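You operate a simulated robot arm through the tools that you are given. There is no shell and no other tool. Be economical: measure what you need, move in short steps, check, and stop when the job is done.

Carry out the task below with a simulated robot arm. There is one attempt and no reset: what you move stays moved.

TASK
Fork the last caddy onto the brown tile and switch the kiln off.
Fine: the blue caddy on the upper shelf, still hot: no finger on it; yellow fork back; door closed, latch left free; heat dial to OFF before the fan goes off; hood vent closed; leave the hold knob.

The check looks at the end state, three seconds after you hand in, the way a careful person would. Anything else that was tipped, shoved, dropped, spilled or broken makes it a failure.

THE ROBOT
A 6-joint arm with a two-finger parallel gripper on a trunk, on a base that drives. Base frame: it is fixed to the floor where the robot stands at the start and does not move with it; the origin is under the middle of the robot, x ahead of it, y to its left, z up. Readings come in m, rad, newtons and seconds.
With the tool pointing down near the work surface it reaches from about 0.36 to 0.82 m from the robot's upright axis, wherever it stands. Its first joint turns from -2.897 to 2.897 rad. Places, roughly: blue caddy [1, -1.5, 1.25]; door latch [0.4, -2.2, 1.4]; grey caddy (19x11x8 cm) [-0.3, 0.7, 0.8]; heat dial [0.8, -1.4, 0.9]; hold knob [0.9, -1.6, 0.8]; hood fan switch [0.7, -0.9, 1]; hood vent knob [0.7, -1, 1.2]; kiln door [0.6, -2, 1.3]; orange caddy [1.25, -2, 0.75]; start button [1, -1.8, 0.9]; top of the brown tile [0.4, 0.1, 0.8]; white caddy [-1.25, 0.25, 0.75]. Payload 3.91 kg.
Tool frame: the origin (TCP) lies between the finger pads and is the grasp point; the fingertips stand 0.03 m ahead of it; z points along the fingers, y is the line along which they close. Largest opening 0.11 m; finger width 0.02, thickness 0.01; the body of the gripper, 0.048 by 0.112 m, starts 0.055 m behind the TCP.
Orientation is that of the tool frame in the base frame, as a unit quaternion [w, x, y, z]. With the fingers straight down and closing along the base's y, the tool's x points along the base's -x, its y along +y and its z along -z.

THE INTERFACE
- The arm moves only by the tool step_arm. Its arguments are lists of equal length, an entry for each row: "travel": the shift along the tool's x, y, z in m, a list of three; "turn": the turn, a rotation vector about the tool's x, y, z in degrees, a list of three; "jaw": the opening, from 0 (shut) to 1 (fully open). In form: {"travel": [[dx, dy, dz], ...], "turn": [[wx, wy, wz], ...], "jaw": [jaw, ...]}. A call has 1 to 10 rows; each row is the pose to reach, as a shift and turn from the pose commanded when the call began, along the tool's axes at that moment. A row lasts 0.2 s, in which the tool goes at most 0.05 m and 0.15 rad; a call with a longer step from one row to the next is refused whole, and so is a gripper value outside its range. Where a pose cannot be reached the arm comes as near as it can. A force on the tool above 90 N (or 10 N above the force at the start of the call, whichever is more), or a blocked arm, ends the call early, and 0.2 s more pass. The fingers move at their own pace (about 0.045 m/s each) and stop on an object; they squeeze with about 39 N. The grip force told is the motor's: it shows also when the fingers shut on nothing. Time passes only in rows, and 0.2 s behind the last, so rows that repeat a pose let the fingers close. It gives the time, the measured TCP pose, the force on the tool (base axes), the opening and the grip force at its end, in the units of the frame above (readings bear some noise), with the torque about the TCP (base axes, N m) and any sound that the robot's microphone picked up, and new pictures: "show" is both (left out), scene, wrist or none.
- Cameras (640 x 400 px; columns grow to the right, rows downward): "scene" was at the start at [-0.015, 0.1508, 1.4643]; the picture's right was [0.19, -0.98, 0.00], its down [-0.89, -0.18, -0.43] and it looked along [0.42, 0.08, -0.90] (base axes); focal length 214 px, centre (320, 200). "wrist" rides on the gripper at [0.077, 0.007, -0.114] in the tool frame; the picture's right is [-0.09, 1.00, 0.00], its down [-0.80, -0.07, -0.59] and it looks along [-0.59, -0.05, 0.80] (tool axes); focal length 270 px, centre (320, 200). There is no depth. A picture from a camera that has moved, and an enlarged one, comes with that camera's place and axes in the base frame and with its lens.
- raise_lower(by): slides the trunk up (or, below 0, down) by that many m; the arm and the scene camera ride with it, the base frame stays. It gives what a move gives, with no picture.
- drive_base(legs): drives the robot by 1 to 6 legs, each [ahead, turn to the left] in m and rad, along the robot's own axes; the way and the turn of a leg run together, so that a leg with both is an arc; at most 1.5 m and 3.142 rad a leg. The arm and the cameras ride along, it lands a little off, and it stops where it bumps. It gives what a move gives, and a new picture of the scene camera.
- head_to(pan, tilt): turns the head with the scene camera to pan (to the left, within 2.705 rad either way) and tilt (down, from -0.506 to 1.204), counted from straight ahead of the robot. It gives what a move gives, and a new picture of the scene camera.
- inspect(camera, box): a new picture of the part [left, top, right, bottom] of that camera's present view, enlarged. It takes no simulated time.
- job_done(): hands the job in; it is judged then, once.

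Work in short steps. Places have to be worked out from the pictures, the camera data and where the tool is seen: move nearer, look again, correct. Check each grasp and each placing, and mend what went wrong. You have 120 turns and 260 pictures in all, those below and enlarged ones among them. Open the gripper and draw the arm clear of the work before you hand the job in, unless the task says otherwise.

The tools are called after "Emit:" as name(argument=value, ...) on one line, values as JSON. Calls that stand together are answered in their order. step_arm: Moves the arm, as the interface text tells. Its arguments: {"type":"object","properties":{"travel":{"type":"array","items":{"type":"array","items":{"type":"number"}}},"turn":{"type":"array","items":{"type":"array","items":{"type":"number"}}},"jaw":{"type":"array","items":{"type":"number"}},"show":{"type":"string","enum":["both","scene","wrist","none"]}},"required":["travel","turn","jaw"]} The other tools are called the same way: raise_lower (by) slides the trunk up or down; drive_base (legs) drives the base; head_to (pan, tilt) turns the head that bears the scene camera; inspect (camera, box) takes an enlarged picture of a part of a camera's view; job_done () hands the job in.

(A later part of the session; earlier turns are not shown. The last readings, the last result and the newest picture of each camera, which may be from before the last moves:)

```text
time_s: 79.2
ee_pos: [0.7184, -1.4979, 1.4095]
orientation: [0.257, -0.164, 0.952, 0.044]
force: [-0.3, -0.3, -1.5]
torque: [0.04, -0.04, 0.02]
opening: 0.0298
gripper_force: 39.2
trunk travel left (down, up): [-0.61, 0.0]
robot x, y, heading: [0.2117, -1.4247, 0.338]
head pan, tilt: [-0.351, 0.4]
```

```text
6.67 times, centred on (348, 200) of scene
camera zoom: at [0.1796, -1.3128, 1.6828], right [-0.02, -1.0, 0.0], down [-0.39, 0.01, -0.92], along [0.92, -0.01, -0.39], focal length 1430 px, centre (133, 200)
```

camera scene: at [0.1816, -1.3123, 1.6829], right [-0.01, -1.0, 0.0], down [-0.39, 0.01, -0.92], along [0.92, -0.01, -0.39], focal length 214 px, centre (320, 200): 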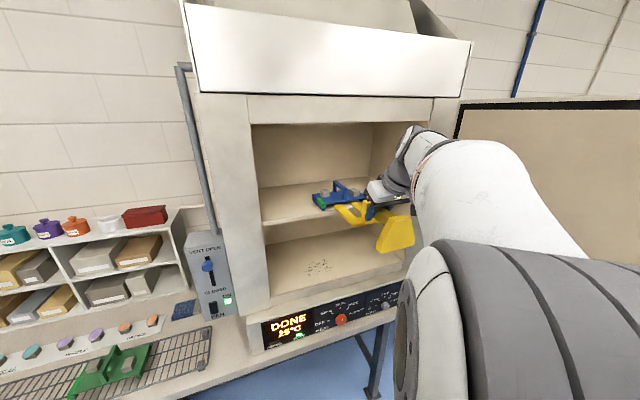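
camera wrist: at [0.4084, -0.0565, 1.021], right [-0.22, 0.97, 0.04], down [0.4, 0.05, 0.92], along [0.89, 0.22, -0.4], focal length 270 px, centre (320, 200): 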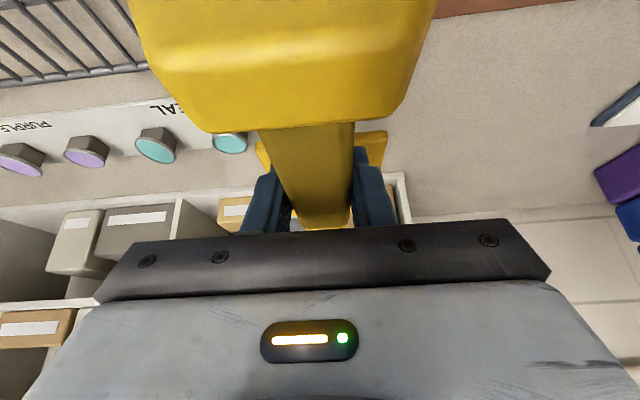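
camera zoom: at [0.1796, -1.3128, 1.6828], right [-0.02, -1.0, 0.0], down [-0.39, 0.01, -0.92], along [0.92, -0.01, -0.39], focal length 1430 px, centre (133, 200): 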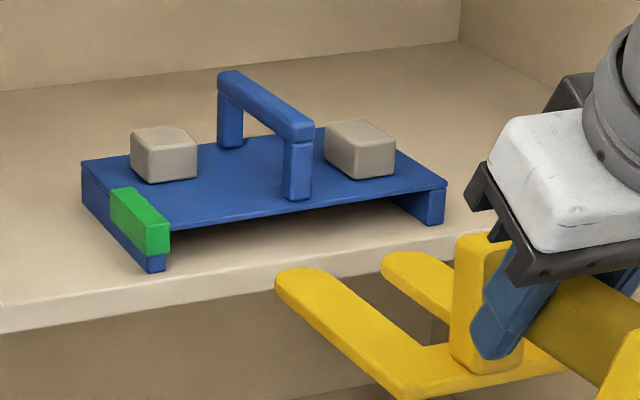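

I need to check whether the fork shifted in the grip; enlarging the whole fork.

Emit:
inspect(camera="scene", box=[325, 170, 437, 260])

Emit:
inspect(camera="wrist", box=[100, 0, 540, 240])

```text
4.44 times, centred on (381, 215) of scene
camera zoom: at [0.1796, -1.3128, 1.6828], right [-0.02, -1.0, 0.0], down [-0.39, 0.01, -0.92], along [0.92, -0.01, -0.39], focal length 953 px, centre (49, 133)
```

zoom: 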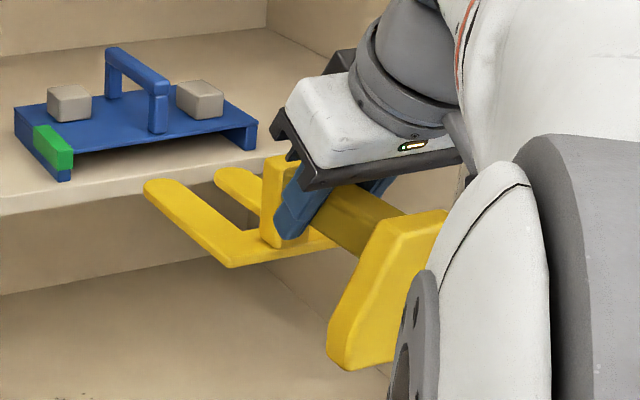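

```text
1.45 times, centred on (320, 120) of wrist
camera zoom: at [0.5992, -1.5329, 1.4703], right [-0.26, 0.96, 0.04], down [0.4, 0.06, 0.92], along [0.88, 0.26, -0.4], focal length 393 px, centre (320, 316)
```

zoom: 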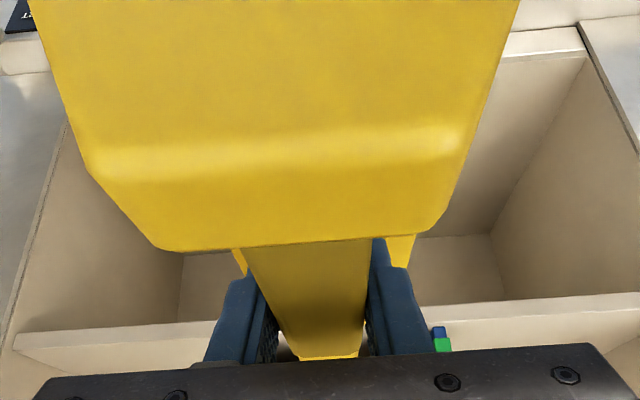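

The fork nose has dipped about 3.5° and slid a few mm. I pitch the tool up 3.5°, rise 1.5 cm, and re-check levelness.

Emit:
step_arm(travel=[[-0.0075, 0, -0.013], [-0.0075, 0, -0.013], [-0.0075, 0, -0.013]], turn=[[0, -3.5, 0], [0, -3.5, 0], [0, -3.5, 0]], jaw=[0, 0, 0], show="none")

Emit:
inspect(camera="scene", box=[310, 170, 406, 230])

```text
time_s: 80.0
ee_pos: [0.7206, -1.4985, 1.4258]
orientation: [0.283, -0.162, 0.944, 0.049]
force: [-0.3, 0.1, -2.2]
torque: [0.0, -0.03, 0.01]
opening: 0.0294
gripper_force: 39.6
trunk travel left (down, up): [-0.61, 0.0]
robot x, y, heading: [0.2102, -1.4273, 0.334]
head pan, tilt: [-0.351, 0.4]
```

```text
6.67 times, centred on (358, 200) of scene
camera zoom: at [0.181, -1.3125, 1.6828], right [-0.02, -1.0, 0.0], down [-0.39, 0.01, -0.92], along [0.92, -0.01, -0.39], focal length 1430 px, centre (67, 200)
```

zoom: 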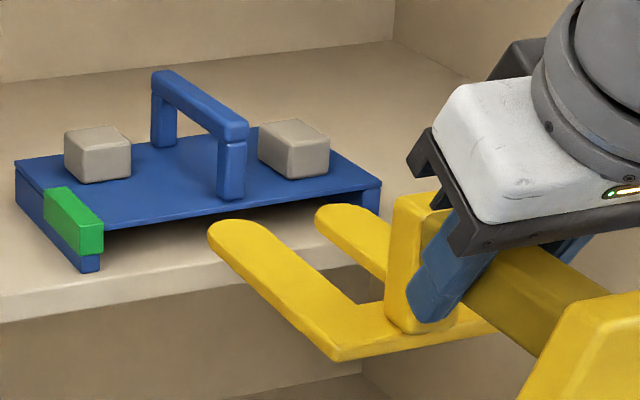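

The fork is level again. I lower 9 mm and go forward 3.5 cm to just over the shelf edge, watching force.

Emit:
step_arm(travel=[[0.005, 0, 0.0075], [-0.0096, 0, 0.0172], [-0.0242, 0, 0.0268], [-0.0242, 0, 0.0268]], turn=[[0, 0, 0], [0, 0, 0], [0, 0, 0], [0, 0, 0]], jaw=[0, 0, 0, 0], show="none")

Emit:
inspect(camera="scene", box=[310, 170, 390, 220])

```text
time_s: 81.0
ee_pos: [0.7525, -1.4862, 1.4156]
orientation: [0.285, -0.162, 0.944, 0.049]
force: [-0.3, 0.2, -0.7]
torque: [0.02, -0.02, -0.01]
opening: 0.0295
gripper_force: 38.7
trunk travel left (down, up): [-0.61, 0.0]
robot x, y, heading: [0.215, -1.4284, 0.338]
head pan, tilt: [-0.351, 0.4]
```

```text
8.00 times, centred on (350, 195) of scene
camera zoom: at [0.1813, -1.3125, 1.6828], right [-0.02, -1.0, 0.0], down [-0.39, 0.01, -0.92], along [0.92, -0.01, -0.39], focal length 1716 px, centre (80, 240)
```

zoom: 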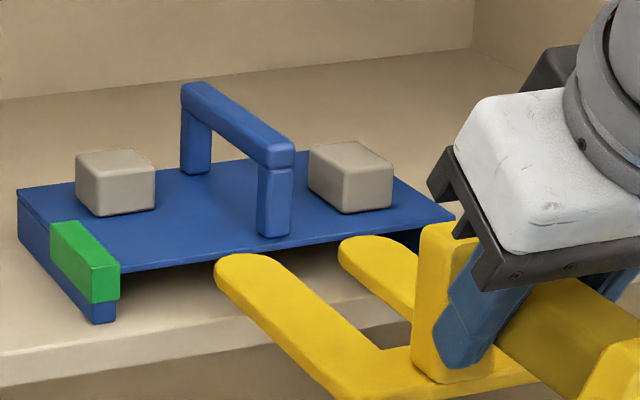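

No contact. The tine tops appear slightly high against the plate edge, so I creep 1 cm forward and lower 8 mm, feeling for the shelf.

Emit:
step_arm(travel=[[-0.0083, 0, 0.0055], [-0.0061, 0, 0.0088], [-0.0039, 0, 0.0122], [-0.0039, 0, 0.0122]], turn=[[0, 0, 0], [0, 0, 0], [0, 0, 0], [0, 0, 0]], jaw=[0, 0, 0, 0], show="none")

Emit:
inspect(camera="scene", box=[310, 170, 390, 220])

```text
time_s: 82.0
ee_pos: [0.7632, -1.4836, 1.4077]
orientation: [0.284, -0.162, 0.944, 0.048]
force: [-0.4, -0.1, -1.5]
torque: [-0.03, -0.02, -0.01]
opening: 0.0297
gripper_force: 39.1
trunk travel left (down, up): [-0.61, 0.0]
robot x, y, heading: [0.2108, -1.4248, 0.333]
head pan, tilt: [-0.351, 0.4]
```

```text
8.00 times, centred on (350, 195) of scene
camera zoom: at [0.1813, -1.3125, 1.6828], right [-0.02, -1.0, 0.0], down [-0.39, 0.01, -0.92], along [0.92, -0.01, -0.39], focal length 1716 px, centre (80, 240)
```

zoom: 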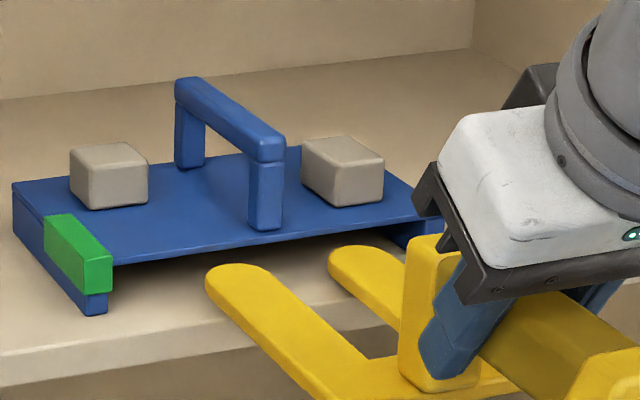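

Centred, with no contact yet. I advance 3 cm so that the tips go under the plate.

Emit:
step_arm(travel=[[-0.0083, 0, 0.0055], [-0.0167, 0, 0.011], [-0.025, 0, 0.0166], [-0.025, 0, 0.0166]], turn=[[0, 0, 0], [0, 0, 0], [0, 0, 0], [0, 0, 0]], jaw=[0, 0, 0, 0], show="none")

Emit:
inspect(camera="scene", box=[310, 170, 390, 220])

```text
time_s: 83.0
ee_pos: [0.7905, -1.472, 1.4065]
orientation: [0.284, -0.162, 0.944, 0.049]
force: [0.3, -0.5, -1.0]
torque: [0.03, 0.01, 0.0]
opening: 0.0298
gripper_force: 38.8
trunk travel left (down, up): [-0.61, 0.0]
robot x, y, heading: [0.2169, -1.4229, 0.336]
head pan, tilt: [-0.351, 0.4]
```

```text
8.00 times, centred on (350, 195) of scene
camera zoom: at [0.1812, -1.3125, 1.6828], right [-0.02, -1.0, 0.0], down [-0.39, 0.01, -0.92], along [0.92, -0.01, -0.39], focal length 1716 px, centre (80, 240)
```

zoom: 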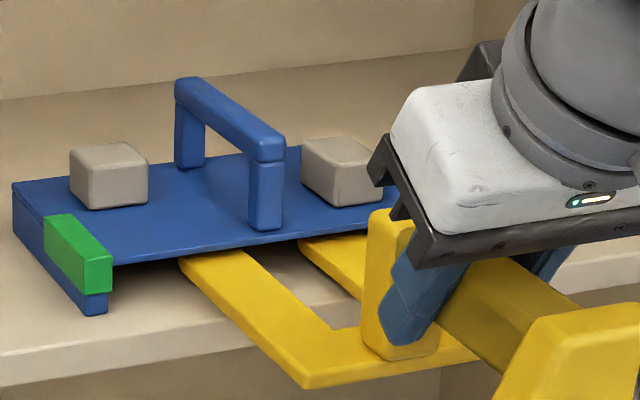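

The tines slide under without contact. I go in 8 cm more.

Emit:
step_arm(travel=[[-0.0167, 0, 0.011], [-0.0333, 0, 0.0221], [-0.05, 0, 0.0331], [-0.0667, 0, 0.0442], [-0.0667, 0, 0.0442]], turn=[[0, 0, 0], [0, 0, 0], [0, 0, 0], [0, 0, 0], [0, 0, 0]], jaw=[0, 0, 0, 0, 0], show="none")

Emit:
inspect(camera="scene", box=[310, 170, 390, 220])

```text
time_s: 84.2
ee_pos: [0.8685, -1.4448, 1.4069]
orientation: [0.284, -0.163, 0.943, 0.049]
force: [0.6, -0.3, -1.0]
torque: [0.02, -0.01, -0.01]
opening: 0.0296
gripper_force: 38.7
trunk travel left (down, up): [-0.61, 0.0]
robot x, y, heading: [0.2106, -1.4289, 0.335]
head pan, tilt: [-0.351, 0.4]
```

```text
8.00 times, centred on (350, 195) of scene
camera zoom: at [0.181, -1.3125, 1.6829], right [-0.02, -1.0, 0.0], down [-0.39, 0.01, -0.92], along [0.92, -0.01, -0.39], focal length 1716 px, centre (80, 240)
```

zoom: 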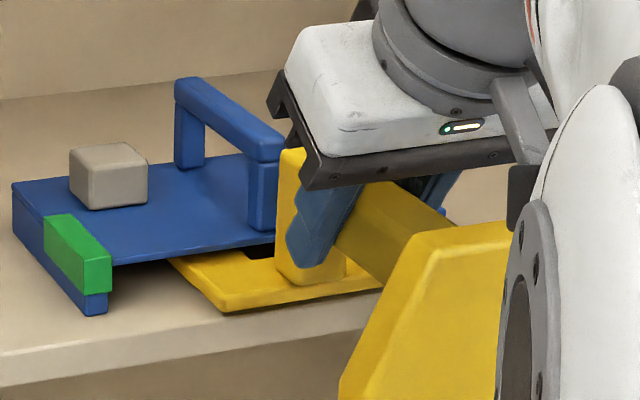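

Tines are fully under, with the crossbar just in front of the plate. I lift 12 mm slowly and check force and tilt.

Emit:
step_arm(travel=[[-0.0022, 0, -0.0033], [-0.0044, 0, -0.0067], [-0.0066, 0, -0.01], [-0.0088, 0, -0.0133], [-0.0088, 0, -0.0133]], turn=[[0, 0, 0], [0, 0, 0], [0, 0, 0], [0, 0, 0], [0, 0, 0]], jaw=[0, 0, 0, 0, 0], show="none")

Emit:
inspect(camera="scene", box=[310, 170, 390, 220])

```text
time_s: 85.4
ee_pos: [0.8667, -1.445, 1.4222]
orientation: [0.284, -0.162, 0.944, 0.048]
force: [1.3, 0.4, -2.9]
torque: [-0.09, 0.15, -0.01]
opening: 0.0296
gripper_force: 39.1
trunk travel left (down, up): [-0.61, 0.0]
robot x, y, heading: [0.2114, -1.4279, 0.334]
head pan, tilt: [-0.351, 0.4]
```

```text
8.00 times, centred on (350, 195) of scene
camera zoom: at [0.1818, -1.3124, 1.6828], right [-0.02, -1.0, 0.0], down [-0.39, 0.01, -0.92], along [0.92, -0.01, -0.39], focal length 1716 px, centre (80, 240)
```

zoom: 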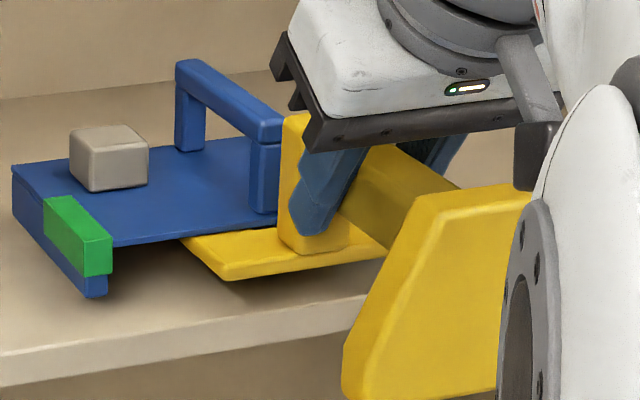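

The caddy is lifted, light (~1.5 N). I lift another 2 cm with a 2.5° nose-up tilt so that it rests back against the riser.

Emit:
step_arm(travel=[[-0.0044, 0, -0.0067], [-0.0088, 0, -0.0133], [-0.011, 0, -0.0167], [-0.011, 0, -0.0167]], turn=[[0, -0.8, 0], [0, -1.6, 0], [0, -2.5, 0], [0, -2.5, 0]], jaw=[0, 0, 0, 0], show="none")

Emit:
inspect(camera="scene", box=[300, 150, 396, 220])

```text
time_s: 86.4
ee_pos: [0.8666, -1.4465, 1.4442]
orientation: [0.305, -0.161, 0.937, 0.052]
force: [1.0, 0.4, -3.1]
torque: [-0.06, 0.17, -0.02]
opening: 0.0297
gripper_force: 38.5
trunk travel left (down, up): [-0.61, 0.0]
robot x, y, heading: [0.2067, -1.4243, 0.336]
head pan, tilt: [-0.351, 0.4]
```

```text
5.71 times, centred on (348, 185) of scene
camera zoom: at [0.182, -1.3124, 1.6828], right [-0.02, -1.0, 0.0], down [-0.39, 0.01, -0.92], along [0.92, -0.01, -0.39], focal length 1226 px, centre (160, 286)
```

zoom: 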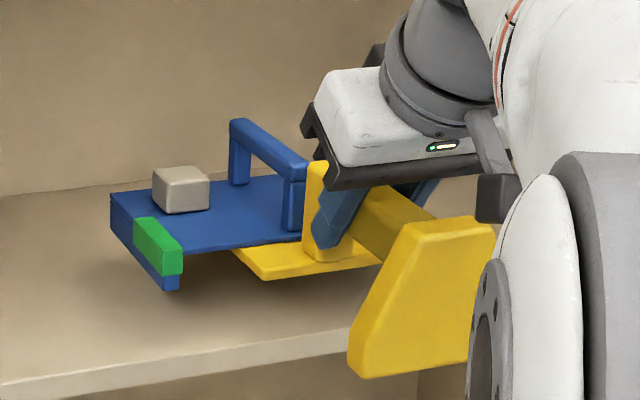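

The caddy rides free and level. I draw it out of the kiln with the arm at a gentle pace.

Emit:
step_arm(travel=[[0.004, 0, -0.003], [0.013, 0, -0.0095], [0.0275, 0, -0.02], [0.044, 0, -0.032], [0.061, 0, -0.0443], [0.078, 0, -0.0568], [0.095, 0, -0.0692], [0.11, 0, -0.08], [0.122, 0, -0.0888], [0.129, 0, -0.0939]], turn=[[0, 0, 0], [0, 0, 0], [0, 0, 0], [0, 0, 0], [0, 0, 0], [0, 0, 0], [0, 0, 0], [0, 0, 0], [0, 0, 0], [0, 0, 0]], jaw=[0, 0, 0, 0, 0, 0, 0, 0, 0, 0], show="scene")

```text
time_s: 88.6
ee_pos: [0.7174, -1.499, 1.4415]
orientation: [0.304, -0.16, 0.937, 0.053]
force: [-1.5, -0.2, -2.9]
torque: [-0.1, 0.19, 0.0]
opening: 0.0295
gripper_force: 38.7
trunk travel left (down, up): [-0.61, 0.0]
robot x, y, heading: [0.2142, -1.4282, 0.335]
head pan, tilt: [-0.351, 0.4]
camera scene: at [0.1815, -1.3125, 1.6828], right [-0.02, -1.0, 0.0], down [-0.39, 0.01, -0.92], along [0.92, -0.01, -0.39], focal length 214 px, centre (320, 200)
```

scene: 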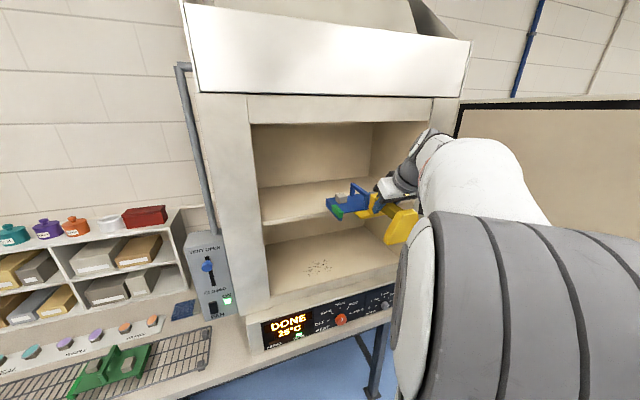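

Caddy is out and steady. I back the base off and check before turning.

Emit:
drive_base(legs=[[-0.2, 0], [-0.35, 0]])

Emit:
inspect(camera="scene", box=[300, 150, 428, 250])

```text
time_s: 92.1
ee_pos: [0.1957, -1.6819, 1.4425]
orientation: [0.306, -0.159, 0.937, 0.052]
force: [0.0, 0.3, -2.5]
torque: [-0.06, 0.17, -0.02]
opening: 0.0299
gripper_force: 39.2
trunk travel left (down, up): [-0.61, 0.0]
robot x, y, heading: [-0.3069, -1.6069, 0.333]
head pan, tilt: [-0.351, 0.4]
camera scene: at [-0.3386, -1.4931, 1.6829], right [-0.02, -1.0, 0.0], down [-0.39, 0.01, -0.92], along [0.92, -0.02, -0.39], focal length 214 px, centre (320, 200)
```

scene: 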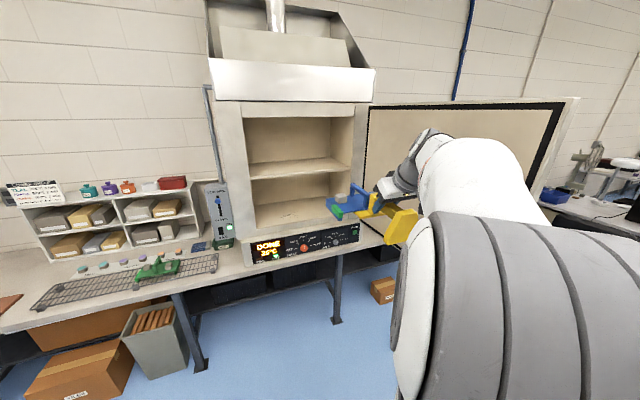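

```text
4.00 times, centred on (364, 200) of scene
camera zoom: at [-0.3386, -1.4931, 1.6829], right [-0.02, -1.0, 0.0], down [-0.39, 0.01, -0.92], along [0.92, -0.02, -0.39], focal length 858 px, centre (144, 200)
```

zoom: 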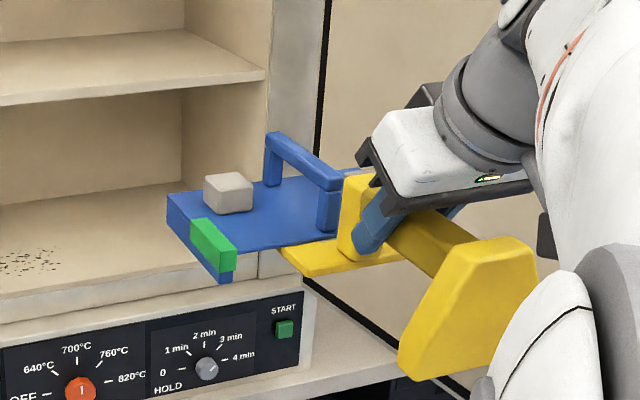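

Stable. Now I turn left and drive up the aisle to the tile.

Emit:
drive_base(legs=[[0, 0.6], [0, 0.6], [0.8, 0], [0.7, 0]])

Emit:
head_to(pan=-0.35, tilt=0.5)

```text
time_s: 103.0
ee_pos: [0.0052, 0.3247, 1.4407]
orientation: [0.223, -0.66, 0.685, 0.215]
force: [-0.8, 0.3, -3.3]
torque: [-0.22, 0.02, 0.01]
opening: 0.0296
gripper_force: 39.5
trunk travel left (down, up): [-0.61, 0.0]
robot x, y, heading: [-0.2472, -0.1102, 1.539]
head pan, tilt: [-0.351, 0.4]
camera scene: at [-0.3652, -0.1024, 1.6829], right [0.93, -0.38, 0.0], down [-0.15, -0.36, -0.92], along [0.35, 0.85, -0.39], focal length 214 px, centre (320, 200)
```

scene: 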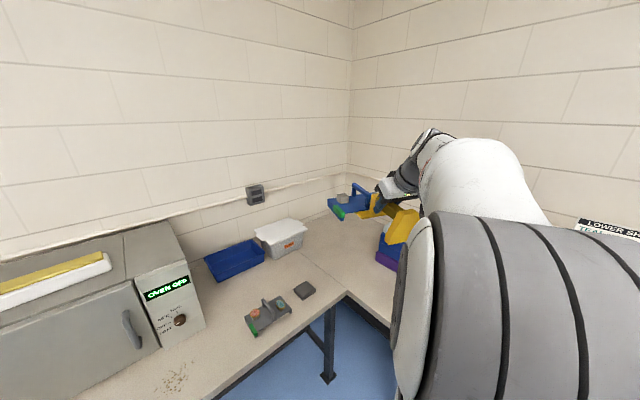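

```text
time_s: 103.7
ee_pos: [0.0065, 0.3251, 1.4424]
orientation: [0.223, -0.659, 0.685, 0.215]
force: [-0.4, 0.4, -2.5]
torque: [-0.17, 0.0, 0.02]
opening: 0.0298
gripper_force: 38.4
trunk travel left (down, up): [-0.61, 0.0]
robot x, y, heading: [-0.2475, -0.1153, 1.533]
head pan, tilt: [-0.351, 0.499]
camera scene: at [-0.3658, -0.1043, 1.6737], right [0.93, -0.38, 0.0], down [-0.18, -0.44, -0.88], along [0.33, 0.81, -0.48], focal length 214 px, centre (320, 200)
```

scene: 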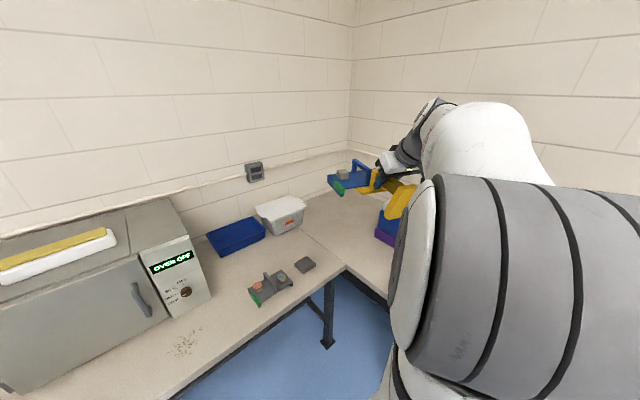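

The caddy is still seated. I turn to face the tile.

Emit:
drive_base(legs=[[0, -0.6], [0, -0.62]])

Emit:
head_to(pan=-0.1, tilt=0.8)

Emit:
inspect(camera="scene", box=[230, 100, 390, 220])

```text
time_s: 107.5
ee_pos: [0.2555, -0.1978, 1.4419]
orientation: [0.305, -0.15, 0.939, 0.048]
force: [-0.8, 0.7, -3.0]
torque: [-0.11, 0.21, -0.04]
opening: 0.0294
gripper_force: 39.3
trunk travel left (down, up): [-0.61, 0.0]
robot x, y, heading: [-0.2458, -0.1114, 0.324]
head pan, tilt: [-0.351, 0.499]
camera scene: at [-0.2801, 0.0083, 1.6735], right [-0.02, -1.0, 0.0], down [-0.48, 0.01, -0.88], along [0.88, -0.02, -0.48], focal length 214 px, centre (320, 200)
```

scene: 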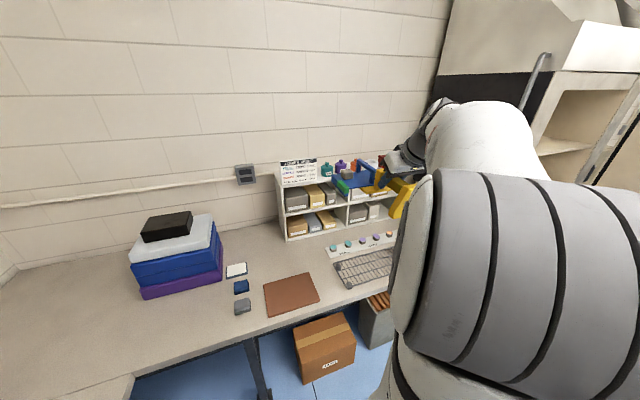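

```text
time_s: 108.2
ee_pos: [0.2557, -0.1996, 1.4422]
orientation: [0.305, -0.151, 0.939, 0.049]
force: [-0.6, 0.2, -2.4]
torque: [-0.06, 0.18, 0.02]
opening: 0.0299
gripper_force: 39.5
trunk travel left (down, up): [-0.61, 0.0]
robot x, y, heading: [-0.2486, -0.1098, 0.325]
head pan, tilt: [-0.099, 0.799]
camera scene: at [-0.2924, 0.0271, 1.6477], right [0.23, -0.97, 0.0], down [-0.7, -0.16, -0.7], along [0.68, 0.16, -0.72], focal length 214 px, centre (320, 200)
```

scene: 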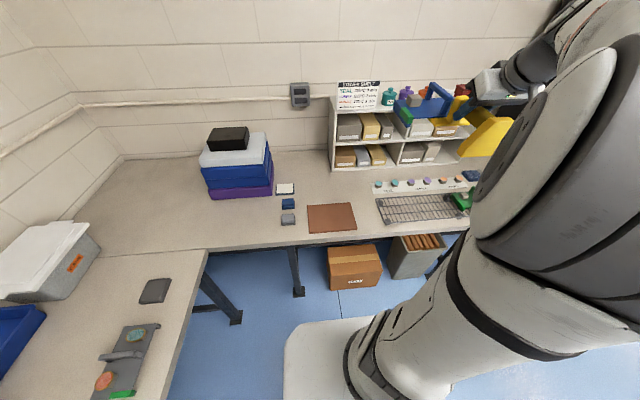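

```text
3.33 times, centred on (310, 160) of scene
camera zoom: at [-0.2924, 0.0271, 1.6477], right [0.23, -0.97, 0.0], down [-0.7, -0.16, -0.7], along [0.68, 0.16, -0.72], focal length 715 px, centre (353, 333)
```

zoom: 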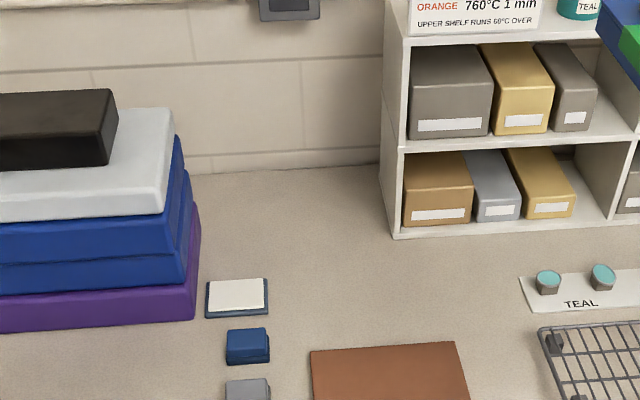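

Tile centre ≈ (0.415, 0.128), 24 × 19 cm, turned ~0.31. I carry the caddy left 26 cm and forward 10 cm at height, smoothly.

Emit:
step_arm(travel=[[-0.004, 0.012, 0.003], [-0.012, 0.037, 0.009], [-0.023, 0.072, 0.017], [-0.036, 0.11, 0.026], [-0.049, 0.148, 0.035], [-0.061, 0.186, 0.044], [-0.072, 0.22, 0.053], [-0.079, 0.245, 0.0575], [-0.081, 0.257, 0.059], [-0.081, 0.261, 0.059]], turn=[[0, 0, 0], [0, 0, 0], [0, 0, 0], [0, 0, 0], [0, 0, 0], [0, 0, 0], [0, 0, 0], [0, 0, 0], [0, 0, 0], [0, 0, 0]], jaw=[0, 0, 0, 0, 0, 0, 0, 0, 0, 0], show="none")

Emit:
raise_lower(by=-0.3)

Emit:
head_to(pan=0.0, tilt=0.75)

```text
time_s: 110.5
ee_pos: [0.2698, 0.0799, 1.443]
orientation: [0.305, -0.15, 0.939, 0.049]
force: [0.0, 0.3, -3.1]
torque: [-0.04, 0.14, -0.02]
opening: 0.0298
gripper_force: 39.0
trunk travel left (down, up): [-0.61, 0.0]
robot x, y, heading: [-0.2501, -0.1088, 0.33]
head pan, tilt: [-0.099, 0.799]
```

```text
time_s: 113.5
ee_pos: [0.2695, 0.0797, 1.1418]
orientation: [0.305, -0.151, 0.939, 0.05]
force: [0.0, -0.7, -2.3]
torque: [-0.09, 0.16, 0.0]
opening: 0.0297
gripper_force: 38.9
trunk travel left (down, up): [-0.31, 0.3]
robot x, y, heading: [-0.2458, -0.1085, 0.325]
head pan, tilt: [-0.099, 0.799]
```

```text
time_s: 114.1
ee_pos: [0.2697, 0.0787, 1.1428]
orientation: [0.305, -0.15, 0.939, 0.049]
force: [-0.2, -0.1, -2.9]
torque: [-0.08, 0.13, -0.01]
opening: 0.03
gripper_force: 39.0
trunk travel left (down, up): [-0.31, 0.3]
robot x, y, heading: [-0.2479, -0.1089, 0.328]
head pan, tilt: [0.0, 0.75]
camera scene: at [-0.2924, 0.0351, 1.3517], right [0.32, -0.95, 0.0], down [-0.65, -0.22, -0.73], along [0.69, 0.23, -0.68], focal length 214 px, centre (320, 200)
```

scene: 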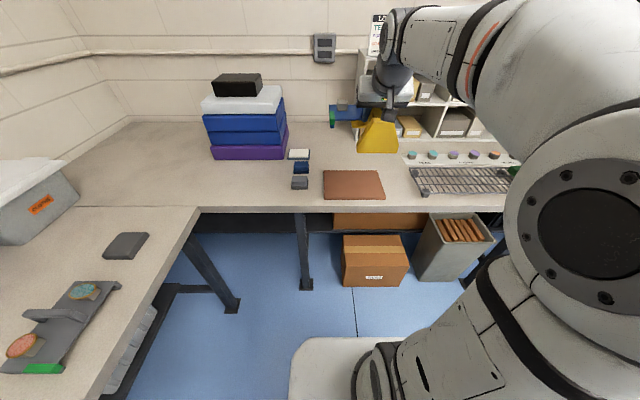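

Tile centre refined to (0.417, 0.131). I move forward 3 cm and descend to about 4 cm above the placing height.

Emit:
step_arm(travel=[[0.006, 0, 0.012], [0.022, 0.001, 0.042], [0.042, 0.002, 0.08], [0.062, 0.003, 0.118], [0.082, 0.0036, 0.154], [0.1, 0.0036, 0.186], [0.11, 0.0036, 0.206], [0.1145, 0.0036, 0.2134]], turn=[[0, 0, 0], [0, 0, 0], [0, 0, 0], [0, 0, 0], [0, 0, 0], [0, 0, 0], [0, 0, 0], [0, 0, 0]], jaw=[0, 0, 0, 0, 0, 0, 0, 0], show="scene")

Emit:
inspect(camera="scene", box=[280, 100, 440, 220])

```text
time_s: 115.9
ee_pos: [0.2994, 0.0924, 0.9006]
orientation: [0.305, -0.15, 0.939, 0.049]
force: [0.4, -0.9, -3.4]
torque: [-0.06, 0.16, -0.02]
opening: 0.0297
gripper_force: 39.3
trunk travel left (down, up): [-0.31, 0.3]
robot x, y, heading: [-0.2519, -0.106, 0.332]
head pan, tilt: [0.0, 0.75]
camera scene: at [-0.2922, 0.0351, 1.3517], right [0.32, -0.95, 0.0], down [-0.65, -0.22, -0.73], along [0.69, 0.23, -0.68], focal length 214 px, centre (320, 200)
```

scene: 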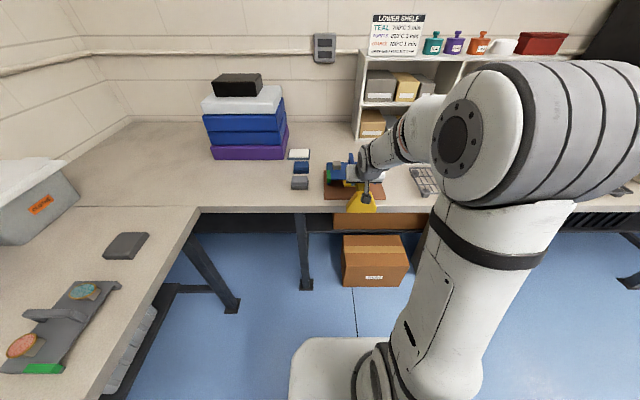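

```text
3.33 times, centred on (360, 160) of scene
camera zoom: at [-0.2922, 0.0351, 1.3517], right [0.32, -0.95, 0.0], down [-0.65, -0.22, -0.73], along [0.69, 0.23, -0.68], focal length 715 px, centre (187, 333)
```

zoom: 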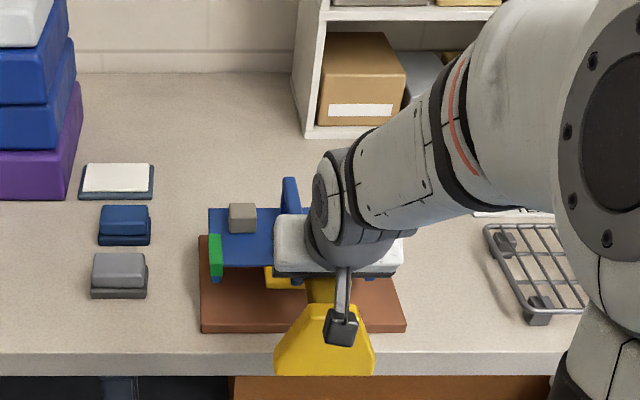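

The caddy sits about 1 cm left of centre on the tile. I shift right 1 cm, level the fork (+2.5°) and lower 2.8 cm.

Emit:
step_arm(travel=[[0, -0.005, 0], [0, -0.01, 0], [0.0035, -0.01, 0.0049], [0.0071, -0.01, 0.0097], [0.0118, -0.01, 0.0162], [0.0165, -0.01, 0.0226], [0.0165, -0.01, 0.0226]], turn=[[0, 0.6, 0], [0, 1.2, 0], [0, 1.8, 0], [0, 2.5, 0], [0, 2.5, 0], [0, 2.5, 0], [0, 2.5, 0]], jaw=[0, 0, 0, 0, 0, 0, 0], show="none")

Emit:
inspect(camera="scene", box=[310, 140, 406, 215])

```text
time_s: 117.5
ee_pos: [0.3024, 0.0847, 0.8725]
orientation: [0.284, -0.151, 0.946, 0.046]
force: [0.2, -0.1, -3.3]
torque: [-0.08, 0.16, -0.01]
opening: 0.0298
gripper_force: 38.7
trunk travel left (down, up): [-0.31, 0.3]
robot x, y, heading: [-0.2475, -0.1097, 0.329]
head pan, tilt: [0.0, 0.75]
```

```text
5.33 times, centred on (358, 178) of scene
camera zoom: at [-0.2923, 0.0351, 1.3517], right [0.32, -0.95, 0.0], down [-0.65, -0.22, -0.73], along [0.69, 0.23, -0.68], focal length 1144 px, centre (117, 320)
```

zoom: 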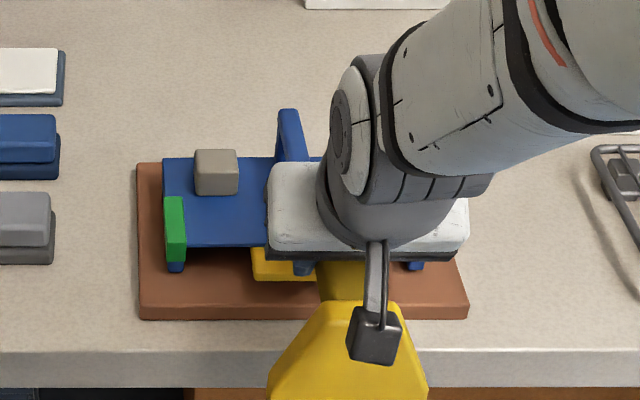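

Nicely over the tile, still carried. I lower in fine steps, watching for weight transfer.

Emit:
step_arm(travel=[[0.0022, 0, 0.0033], [0.0044, 0, 0.0067], [0.0055, 0, 0.0083], [0.0055, 0, 0.0083]], turn=[[0, 0, 0], [0, 0, 0], [0, 0, 0], [0, 0, 0]], jaw=[0, 0, 0, 0], show="none")

Emit:
inspect(camera="scene", box=[310, 140, 406, 215])

```text
time_s: 118.5
ee_pos: [0.3032, 0.0836, 0.8652]
orientation: [0.284, -0.151, 0.946, 0.046]
force: [0.0, 0.1, -2.0]
torque: [-0.04, -0.03, 0.01]
opening: 0.0299
gripper_force: 38.7
trunk travel left (down, up): [-0.31, 0.3]
robot x, y, heading: [-0.2439, -0.1062, 0.324]
head pan, tilt: [0.0, 0.75]
```

```text
5.33 times, centred on (358, 178) of scene
camera zoom: at [-0.2925, 0.0351, 1.3517], right [0.32, -0.95, 0.0], down [-0.65, -0.22, -0.73], along [0.69, 0.23, -0.68], focal length 1144 px, centre (117, 320)
```

zoom: 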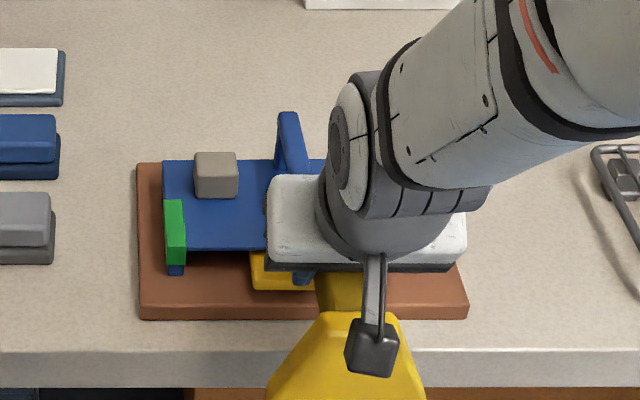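

Torque dropped to nil: the caddy stands on the tile. I lower 3 mm more to free the tines and draw back 6 cm.

Emit:
step_arm(travel=[[0.0014, 0, 0.0021], [0.0014, 0, 0.0021], [0.0097, 0, -0.0034], [0.0181, 0, -0.0089], [0.0306, 0, -0.0172], [0.0431, 0, -0.0255], [0.0514, 0, -0.031]], turn=[[0, 0, 0], [0, 0, 0], [0, 0, 0], [0, 0, 0], [0, 0, 0], [0, 0, 0], [0, 0, 0]], jaw=[0, 0, 0, 0, 0, 0, 0], show="none")

Emit:
inspect(camera="scene", box=[310, 140, 406, 215])

```text
time_s: 120.1
ee_pos: [0.2451, 0.0643, 0.8611]
orientation: [0.285, -0.151, 0.946, 0.045]
force: [0.0, -1.3, -3.0]
torque: [0.01, -0.01, 0.01]
opening: 0.0296
gripper_force: 39.1
trunk travel left (down, up): [-0.31, 0.3]
robot x, y, heading: [-0.251, -0.1103, 0.326]
head pan, tilt: [0.0, 0.75]
```

```text
5.33 times, centred on (358, 178) of scene
camera zoom: at [-0.2926, 0.035, 1.3517], right [0.32, -0.95, 0.0], down [-0.65, -0.22, -0.73], along [0.69, 0.23, -0.68], focal length 1144 px, centre (117, 320)
```

zoom: 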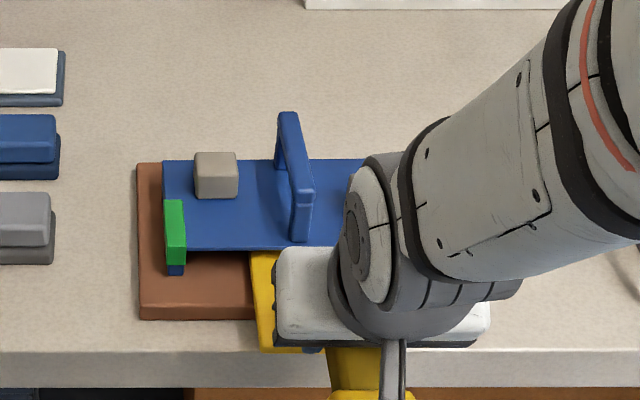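

The caddy stays put. I back the base off 0.2 m to clear the tines and view the result.

Emit:
drive_base(legs=[[-0.2, 0]])

Emit:
inspect(camera="scene", box=[300, 100, 460, 220])

```text
time_s: 121.7
ee_pos: [0.0532, -0.0026, 0.8611]
orientation: [0.285, -0.149, 0.946, 0.045]
force: [1.0, 0.8, -1.5]
torque: [-0.02, -0.01, -0.02]
opening: 0.0295
gripper_force: 39.5
trunk travel left (down, up): [-0.31, 0.3]
robot x, y, heading: [-0.4396, -0.1744, 0.326]
head pan, tilt: [0.0, 0.75]
camera scene: at [-0.483, -0.0295, 1.3517], right [0.32, -0.95, 0.0], down [-0.65, -0.22, -0.73], along [0.69, 0.23, -0.68], focal length 214 px, centre (320, 200)
```

scene: 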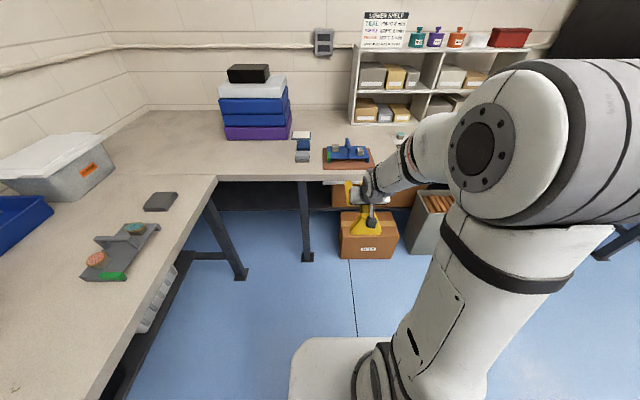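

```text
3.33 times, centred on (380, 160) of scene
camera zoom: at [-0.483, -0.0295, 1.3517], right [0.32, -0.95, 0.0], down [-0.65, -0.22, -0.73], along [0.69, 0.23, -0.68], focal length 715 px, centre (120, 333)
```

zoom: 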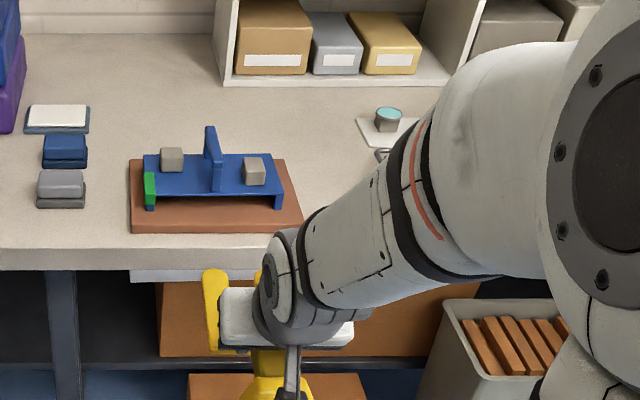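

The caddy stands level on the tile with both blocks on. Next I put the fork back: rise to z≈1.0, shift right 17 cm, drive ahead 0.3 m.

Emit:
step_arm(travel=[[-0.0258, 0, -0.039], [-0.0515, -0.01, -0.078], [-0.0773, -0.03, -0.1168], [-0.0773, -0.075, -0.1168], [-0.0773, -0.12, -0.1168], [-0.0773, -0.167, -0.1168]], turn=[[0, 0, 0], [0, 0, 0], [0, 0, 0], [0, 0, 0], [0, 0, 0], [0, 0, 0]], jaw=[0, 0, 0, 0, 0, 0], show="none")

Emit:
drive_base(legs=[[0.3, -0.01]])

Emit:
head_to(pan=-0.1, tilt=0.85)

```text
refused: row 3 steps farther than a row can; nothing moved
```

```text
time_s: 123.8
ee_pos: [0.3406, 0.0895, 0.8608]
orientation: [0.285, -0.146, 0.946, 0.044]
force: [0.4, -1.5, -2.3]
torque: [0.0, 0.0, 0.03]
opening: 0.0294
gripper_force: 38.9
trunk travel left (down, up): [-0.31, 0.3]
robot x, y, heading: [-0.155, -0.076, 0.316]
head pan, tilt: [0.0, 0.75]
camera scene: at [-0.1974, 0.067, 1.3517], right [0.31, -0.95, 0.0], down [-0.65, -0.21, -0.73], along [0.7, 0.23, -0.68], focal length 214 px, centre (320, 200)
```

scene: 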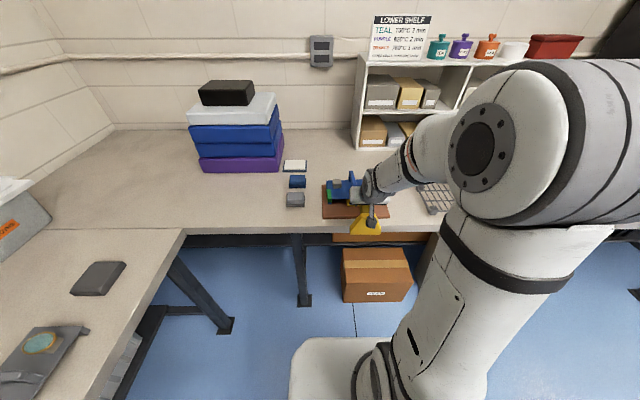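

```text
time_s: 124.4
ee_pos: [0.3406, 0.0892, 0.8611]
orientation: [0.285, -0.146, 0.947, 0.044]
force: [0.6, -0.7, -2.1]
torque: [0.01, -0.02, 0.02]
opening: 0.0297
gripper_force: 38.8
trunk travel left (down, up): [-0.31, 0.3]
robot x, y, heading: [-0.1555, -0.079, 0.315]
head pan, tilt: [-0.099, 0.85]
camera scene: at [-0.1998, 0.0581, 1.3437], right [0.21, -0.98, 0.0], down [-0.73, -0.16, -0.66], along [0.65, 0.14, -0.75], focal length 214 px, centre (320, 200)
```

scene: 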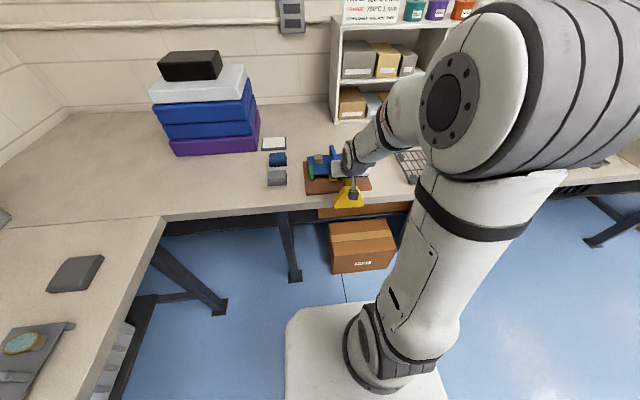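

My mistake: the arm rows were refused and the drive still went, re-inserting the fork. I check whether the caddy moved.

Emit:
inspect(camera="scene", box=[280, 130, 400, 220])

Emit:
inspect(camera="wrist", box=[0, 0, 640, 240])

```text
4.44 times, centred on (340, 175) of scene
camera zoom: at [-0.1998, 0.0581, 1.3437], right [0.21, -0.98, 0.0], down [-0.73, -0.16, -0.66], along [0.65, 0.14, -0.75], focal length 953 px, centre (231, 311)
```

zoom: 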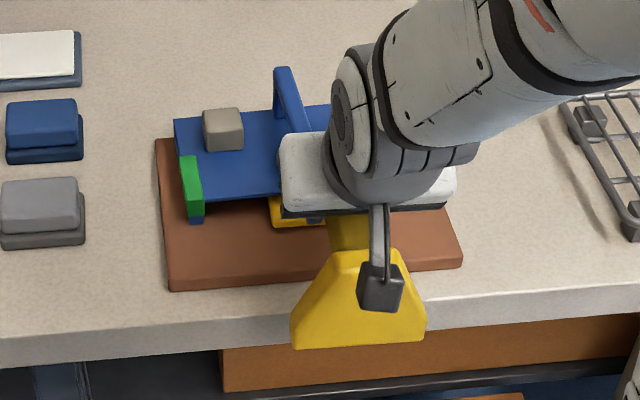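

```text
1.00 times, centred on (320, 120) of wrist
camera zoom: at [0.2162, 0.0569, 0.9149], right [-0.23, 0.97, 0.05], down [0.35, 0.03, 0.94], along [0.91, 0.23, -0.34], focal length 270 px, centre (320, 280)
```

zoom: 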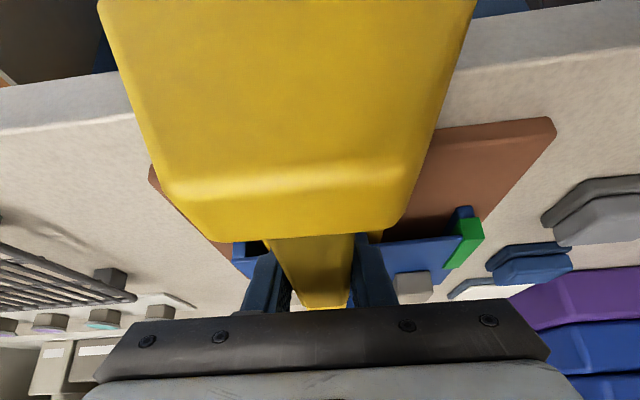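

The caddy was pushed ~3.5 cm toward the tile's back edge. Since the fork is fully under it again, I lift it 2 cm, and draw it back 3.6 cm.

Emit:
step_arm(travel=[[-0.004, 0, -0.006], [-0.008, 0, -0.0122], [-0.0121, 0, -0.0183], [-0.0121, 0, -0.0183], [-0.0061, 0, -0.0223], [0.0029, 0, -0.0283], [0.0119, 0, -0.0343], [0.0179, 0, -0.0382], [0.0179, 0, -0.0382]], turn=[[0, 0, 0], [0, 0, 0], [0, 0, 0], [0, 0, 0], [0, 0, 0], [0, 0, 0], [0, 0, 0], [0, 0, 0], [0, 0, 0]], jaw=[0, 0, 0, 0, 0, 0, 0, 0, 0], show="none")

Emit:
inspect(camera="scene", box=[280, 130, 400, 220])

```text
time_s: 126.4
ee_pos: [0.3055, 0.0786, 0.8826]
orientation: [0.285, -0.145, 0.946, 0.044]
force: [0.6, 0.8, -3.5]
torque: [-0.13, 0.16, -0.02]
opening: 0.0297
gripper_force: 38.9
trunk travel left (down, up): [-0.31, 0.3]
robot x, y, heading: [-0.155, -0.0785, 0.313]
head pan, tilt: [-0.099, 0.85]
```

```text
4.44 times, centred on (340, 175) of scene
camera zoom: at [-0.1997, 0.0581, 1.3437], right [0.21, -0.98, 0.0], down [-0.73, -0.16, -0.66], along [0.64, 0.14, -0.75], focal length 953 px, centre (231, 311)
```

zoom: 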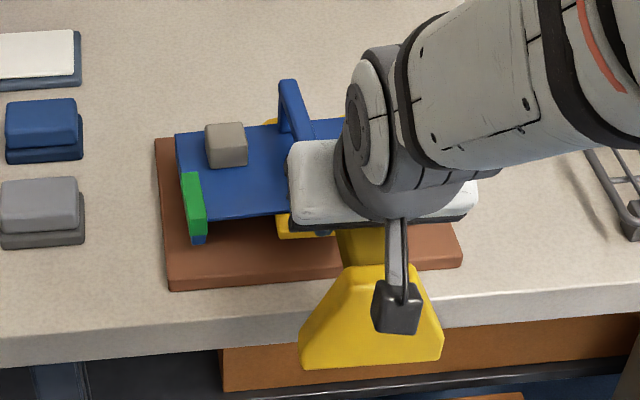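

Carried back. I lower it until the weight leaves, then withdraw 7 cm.

Emit:
step_arm(travel=[[0.0039, 0, 0.0058], [0.0077, 0, 0.0117], [0.0113, 0, 0.0171], [0.0113, 0, 0.0171], [0.0196, 0, 0.0116], [0.0321, 0, 0.0033], [0.0447, 0, -0.005], [0.0572, 0, -0.0132], [0.0697, 0, -0.0215]], turn=[[0, 0, 0], [0, 0, 0], [0, 0, 0], [0, 0, 0], [0, 0, 0], [0, 0, 0], [0, 0, 0], [0, 0, 0], [0, 0, 0]], jaw=[0, 0, 0, 0, 0, 0, 0, 0, 0], show="none")

Emit:
inspect(camera="scene", box=[280, 130, 400, 220])

```text
time_s: 128.4
ee_pos: [0.2453, 0.0599, 0.8672]
orientation: [0.283, -0.145, 0.947, 0.043]
force: [-0.2, 0.4, -1.5]
torque: [0.0, 0.03, -0.01]
opening: 0.0298
gripper_force: 38.6
out of reach, approached as far as the arm can: row 9
trunk travel left (down, up): [-0.31, 0.3]
robot x, y, heading: [-0.1561, -0.0791, 0.313]
head pan, tilt: [-0.099, 0.85]
```

```text
4.44 times, centred on (340, 175) of scene
camera zoom: at [-0.1998, 0.0581, 1.3437], right [0.21, -0.98, 0.0], down [-0.73, -0.16, -0.66], along [0.64, 0.14, -0.75], focal length 953 px, centre (231, 311)
```

zoom: 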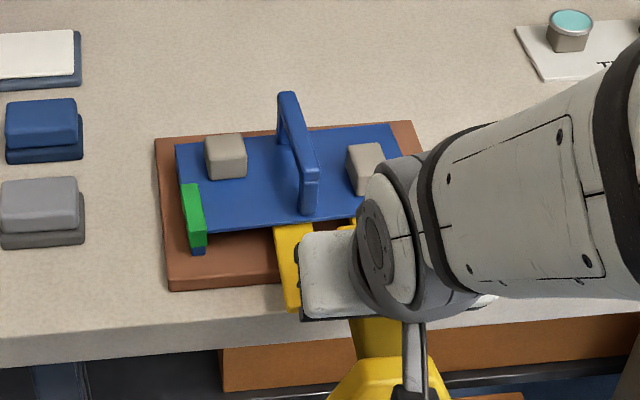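

The caddy is well on the tile again, both blocks on. I reverse 0.2 m to clear.

Emit:
drive_base(legs=[[-0.2, 0]])

Emit:
inspect(camera="scene", box=[280, 100, 440, 220])

```text
time_s: 130.0
ee_pos: [0.0557, -0.0012, 0.8668]
orientation: [0.284, -0.145, 0.947, 0.044]
force: [0.2, -0.2, -1.9]
torque: [0.02, -0.01, 0.03]
opening: 0.0298
gripper_force: 39.1
trunk travel left (down, up): [-0.31, 0.3]
robot x, y, heading: [-0.3462, -0.1384, 0.309]
head pan, tilt: [-0.099, 0.85]
camera scene: at [-0.3898, -0.0037, 1.3437], right [0.21, -0.98, 0.0], down [-0.73, -0.16, -0.66], along [0.64, 0.14, -0.75], focal length 214 px, centre (320, 200)
```

scene: 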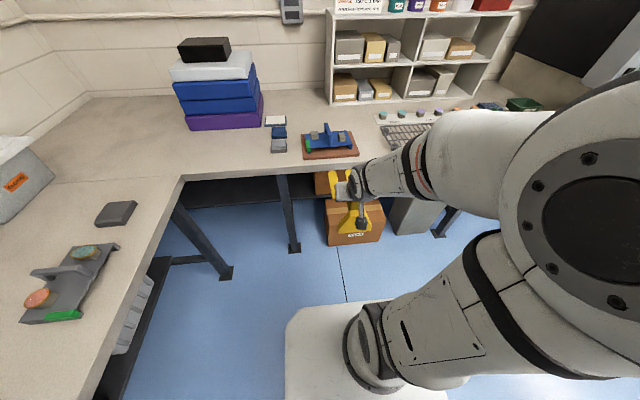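

```text
3.33 times, centred on (360, 160) of scene
camera zoom: at [-0.3898, -0.0037, 1.3437], right [0.21, -0.98, 0.0], down [-0.73, -0.16, -0.66], along [0.64, 0.14, -0.75], focal length 715 px, centre (187, 333)
```

zoom: 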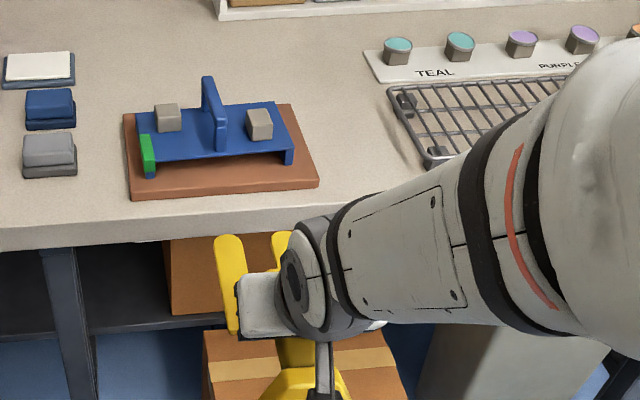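

Good. Now the fork: first only the arm move (up 14 cm, right 17 cm), in legal steps.

Emit:
step_arm(travel=[[-0.0258, 0, -0.039], [-0.0515, 0, -0.078], [-0.0773, 0, -0.1168], [-0.0773, -0.042, -0.1168], [-0.0773, -0.084, -0.1168], [-0.0773, -0.126, -0.1168], [-0.0773, -0.167, -0.1168]], turn=[[0, 0, 0], [0, 0, 0], [0, 0, 0], [0, 0, 0], [0, 0, 0], [0, 0, 0], [0, 0, 0]], jaw=[0, 0, 0, 0, 0, 0, 0], show="none")

```text
time_s: 131.6
ee_pos: [0.1074, -0.164, 1.0066]
orientation: [0.284, -0.145, 0.947, 0.044]
force: [0.0, 0.2, -2.1]
torque: [0.01, -0.02, -0.01]
opening: 0.0294
gripper_force: 39.5
trunk travel left (down, up): [-0.31, 0.3]
robot x, y, heading: [-0.3455, -0.1386, 0.318]
head pan, tilt: [-0.099, 0.85]
```

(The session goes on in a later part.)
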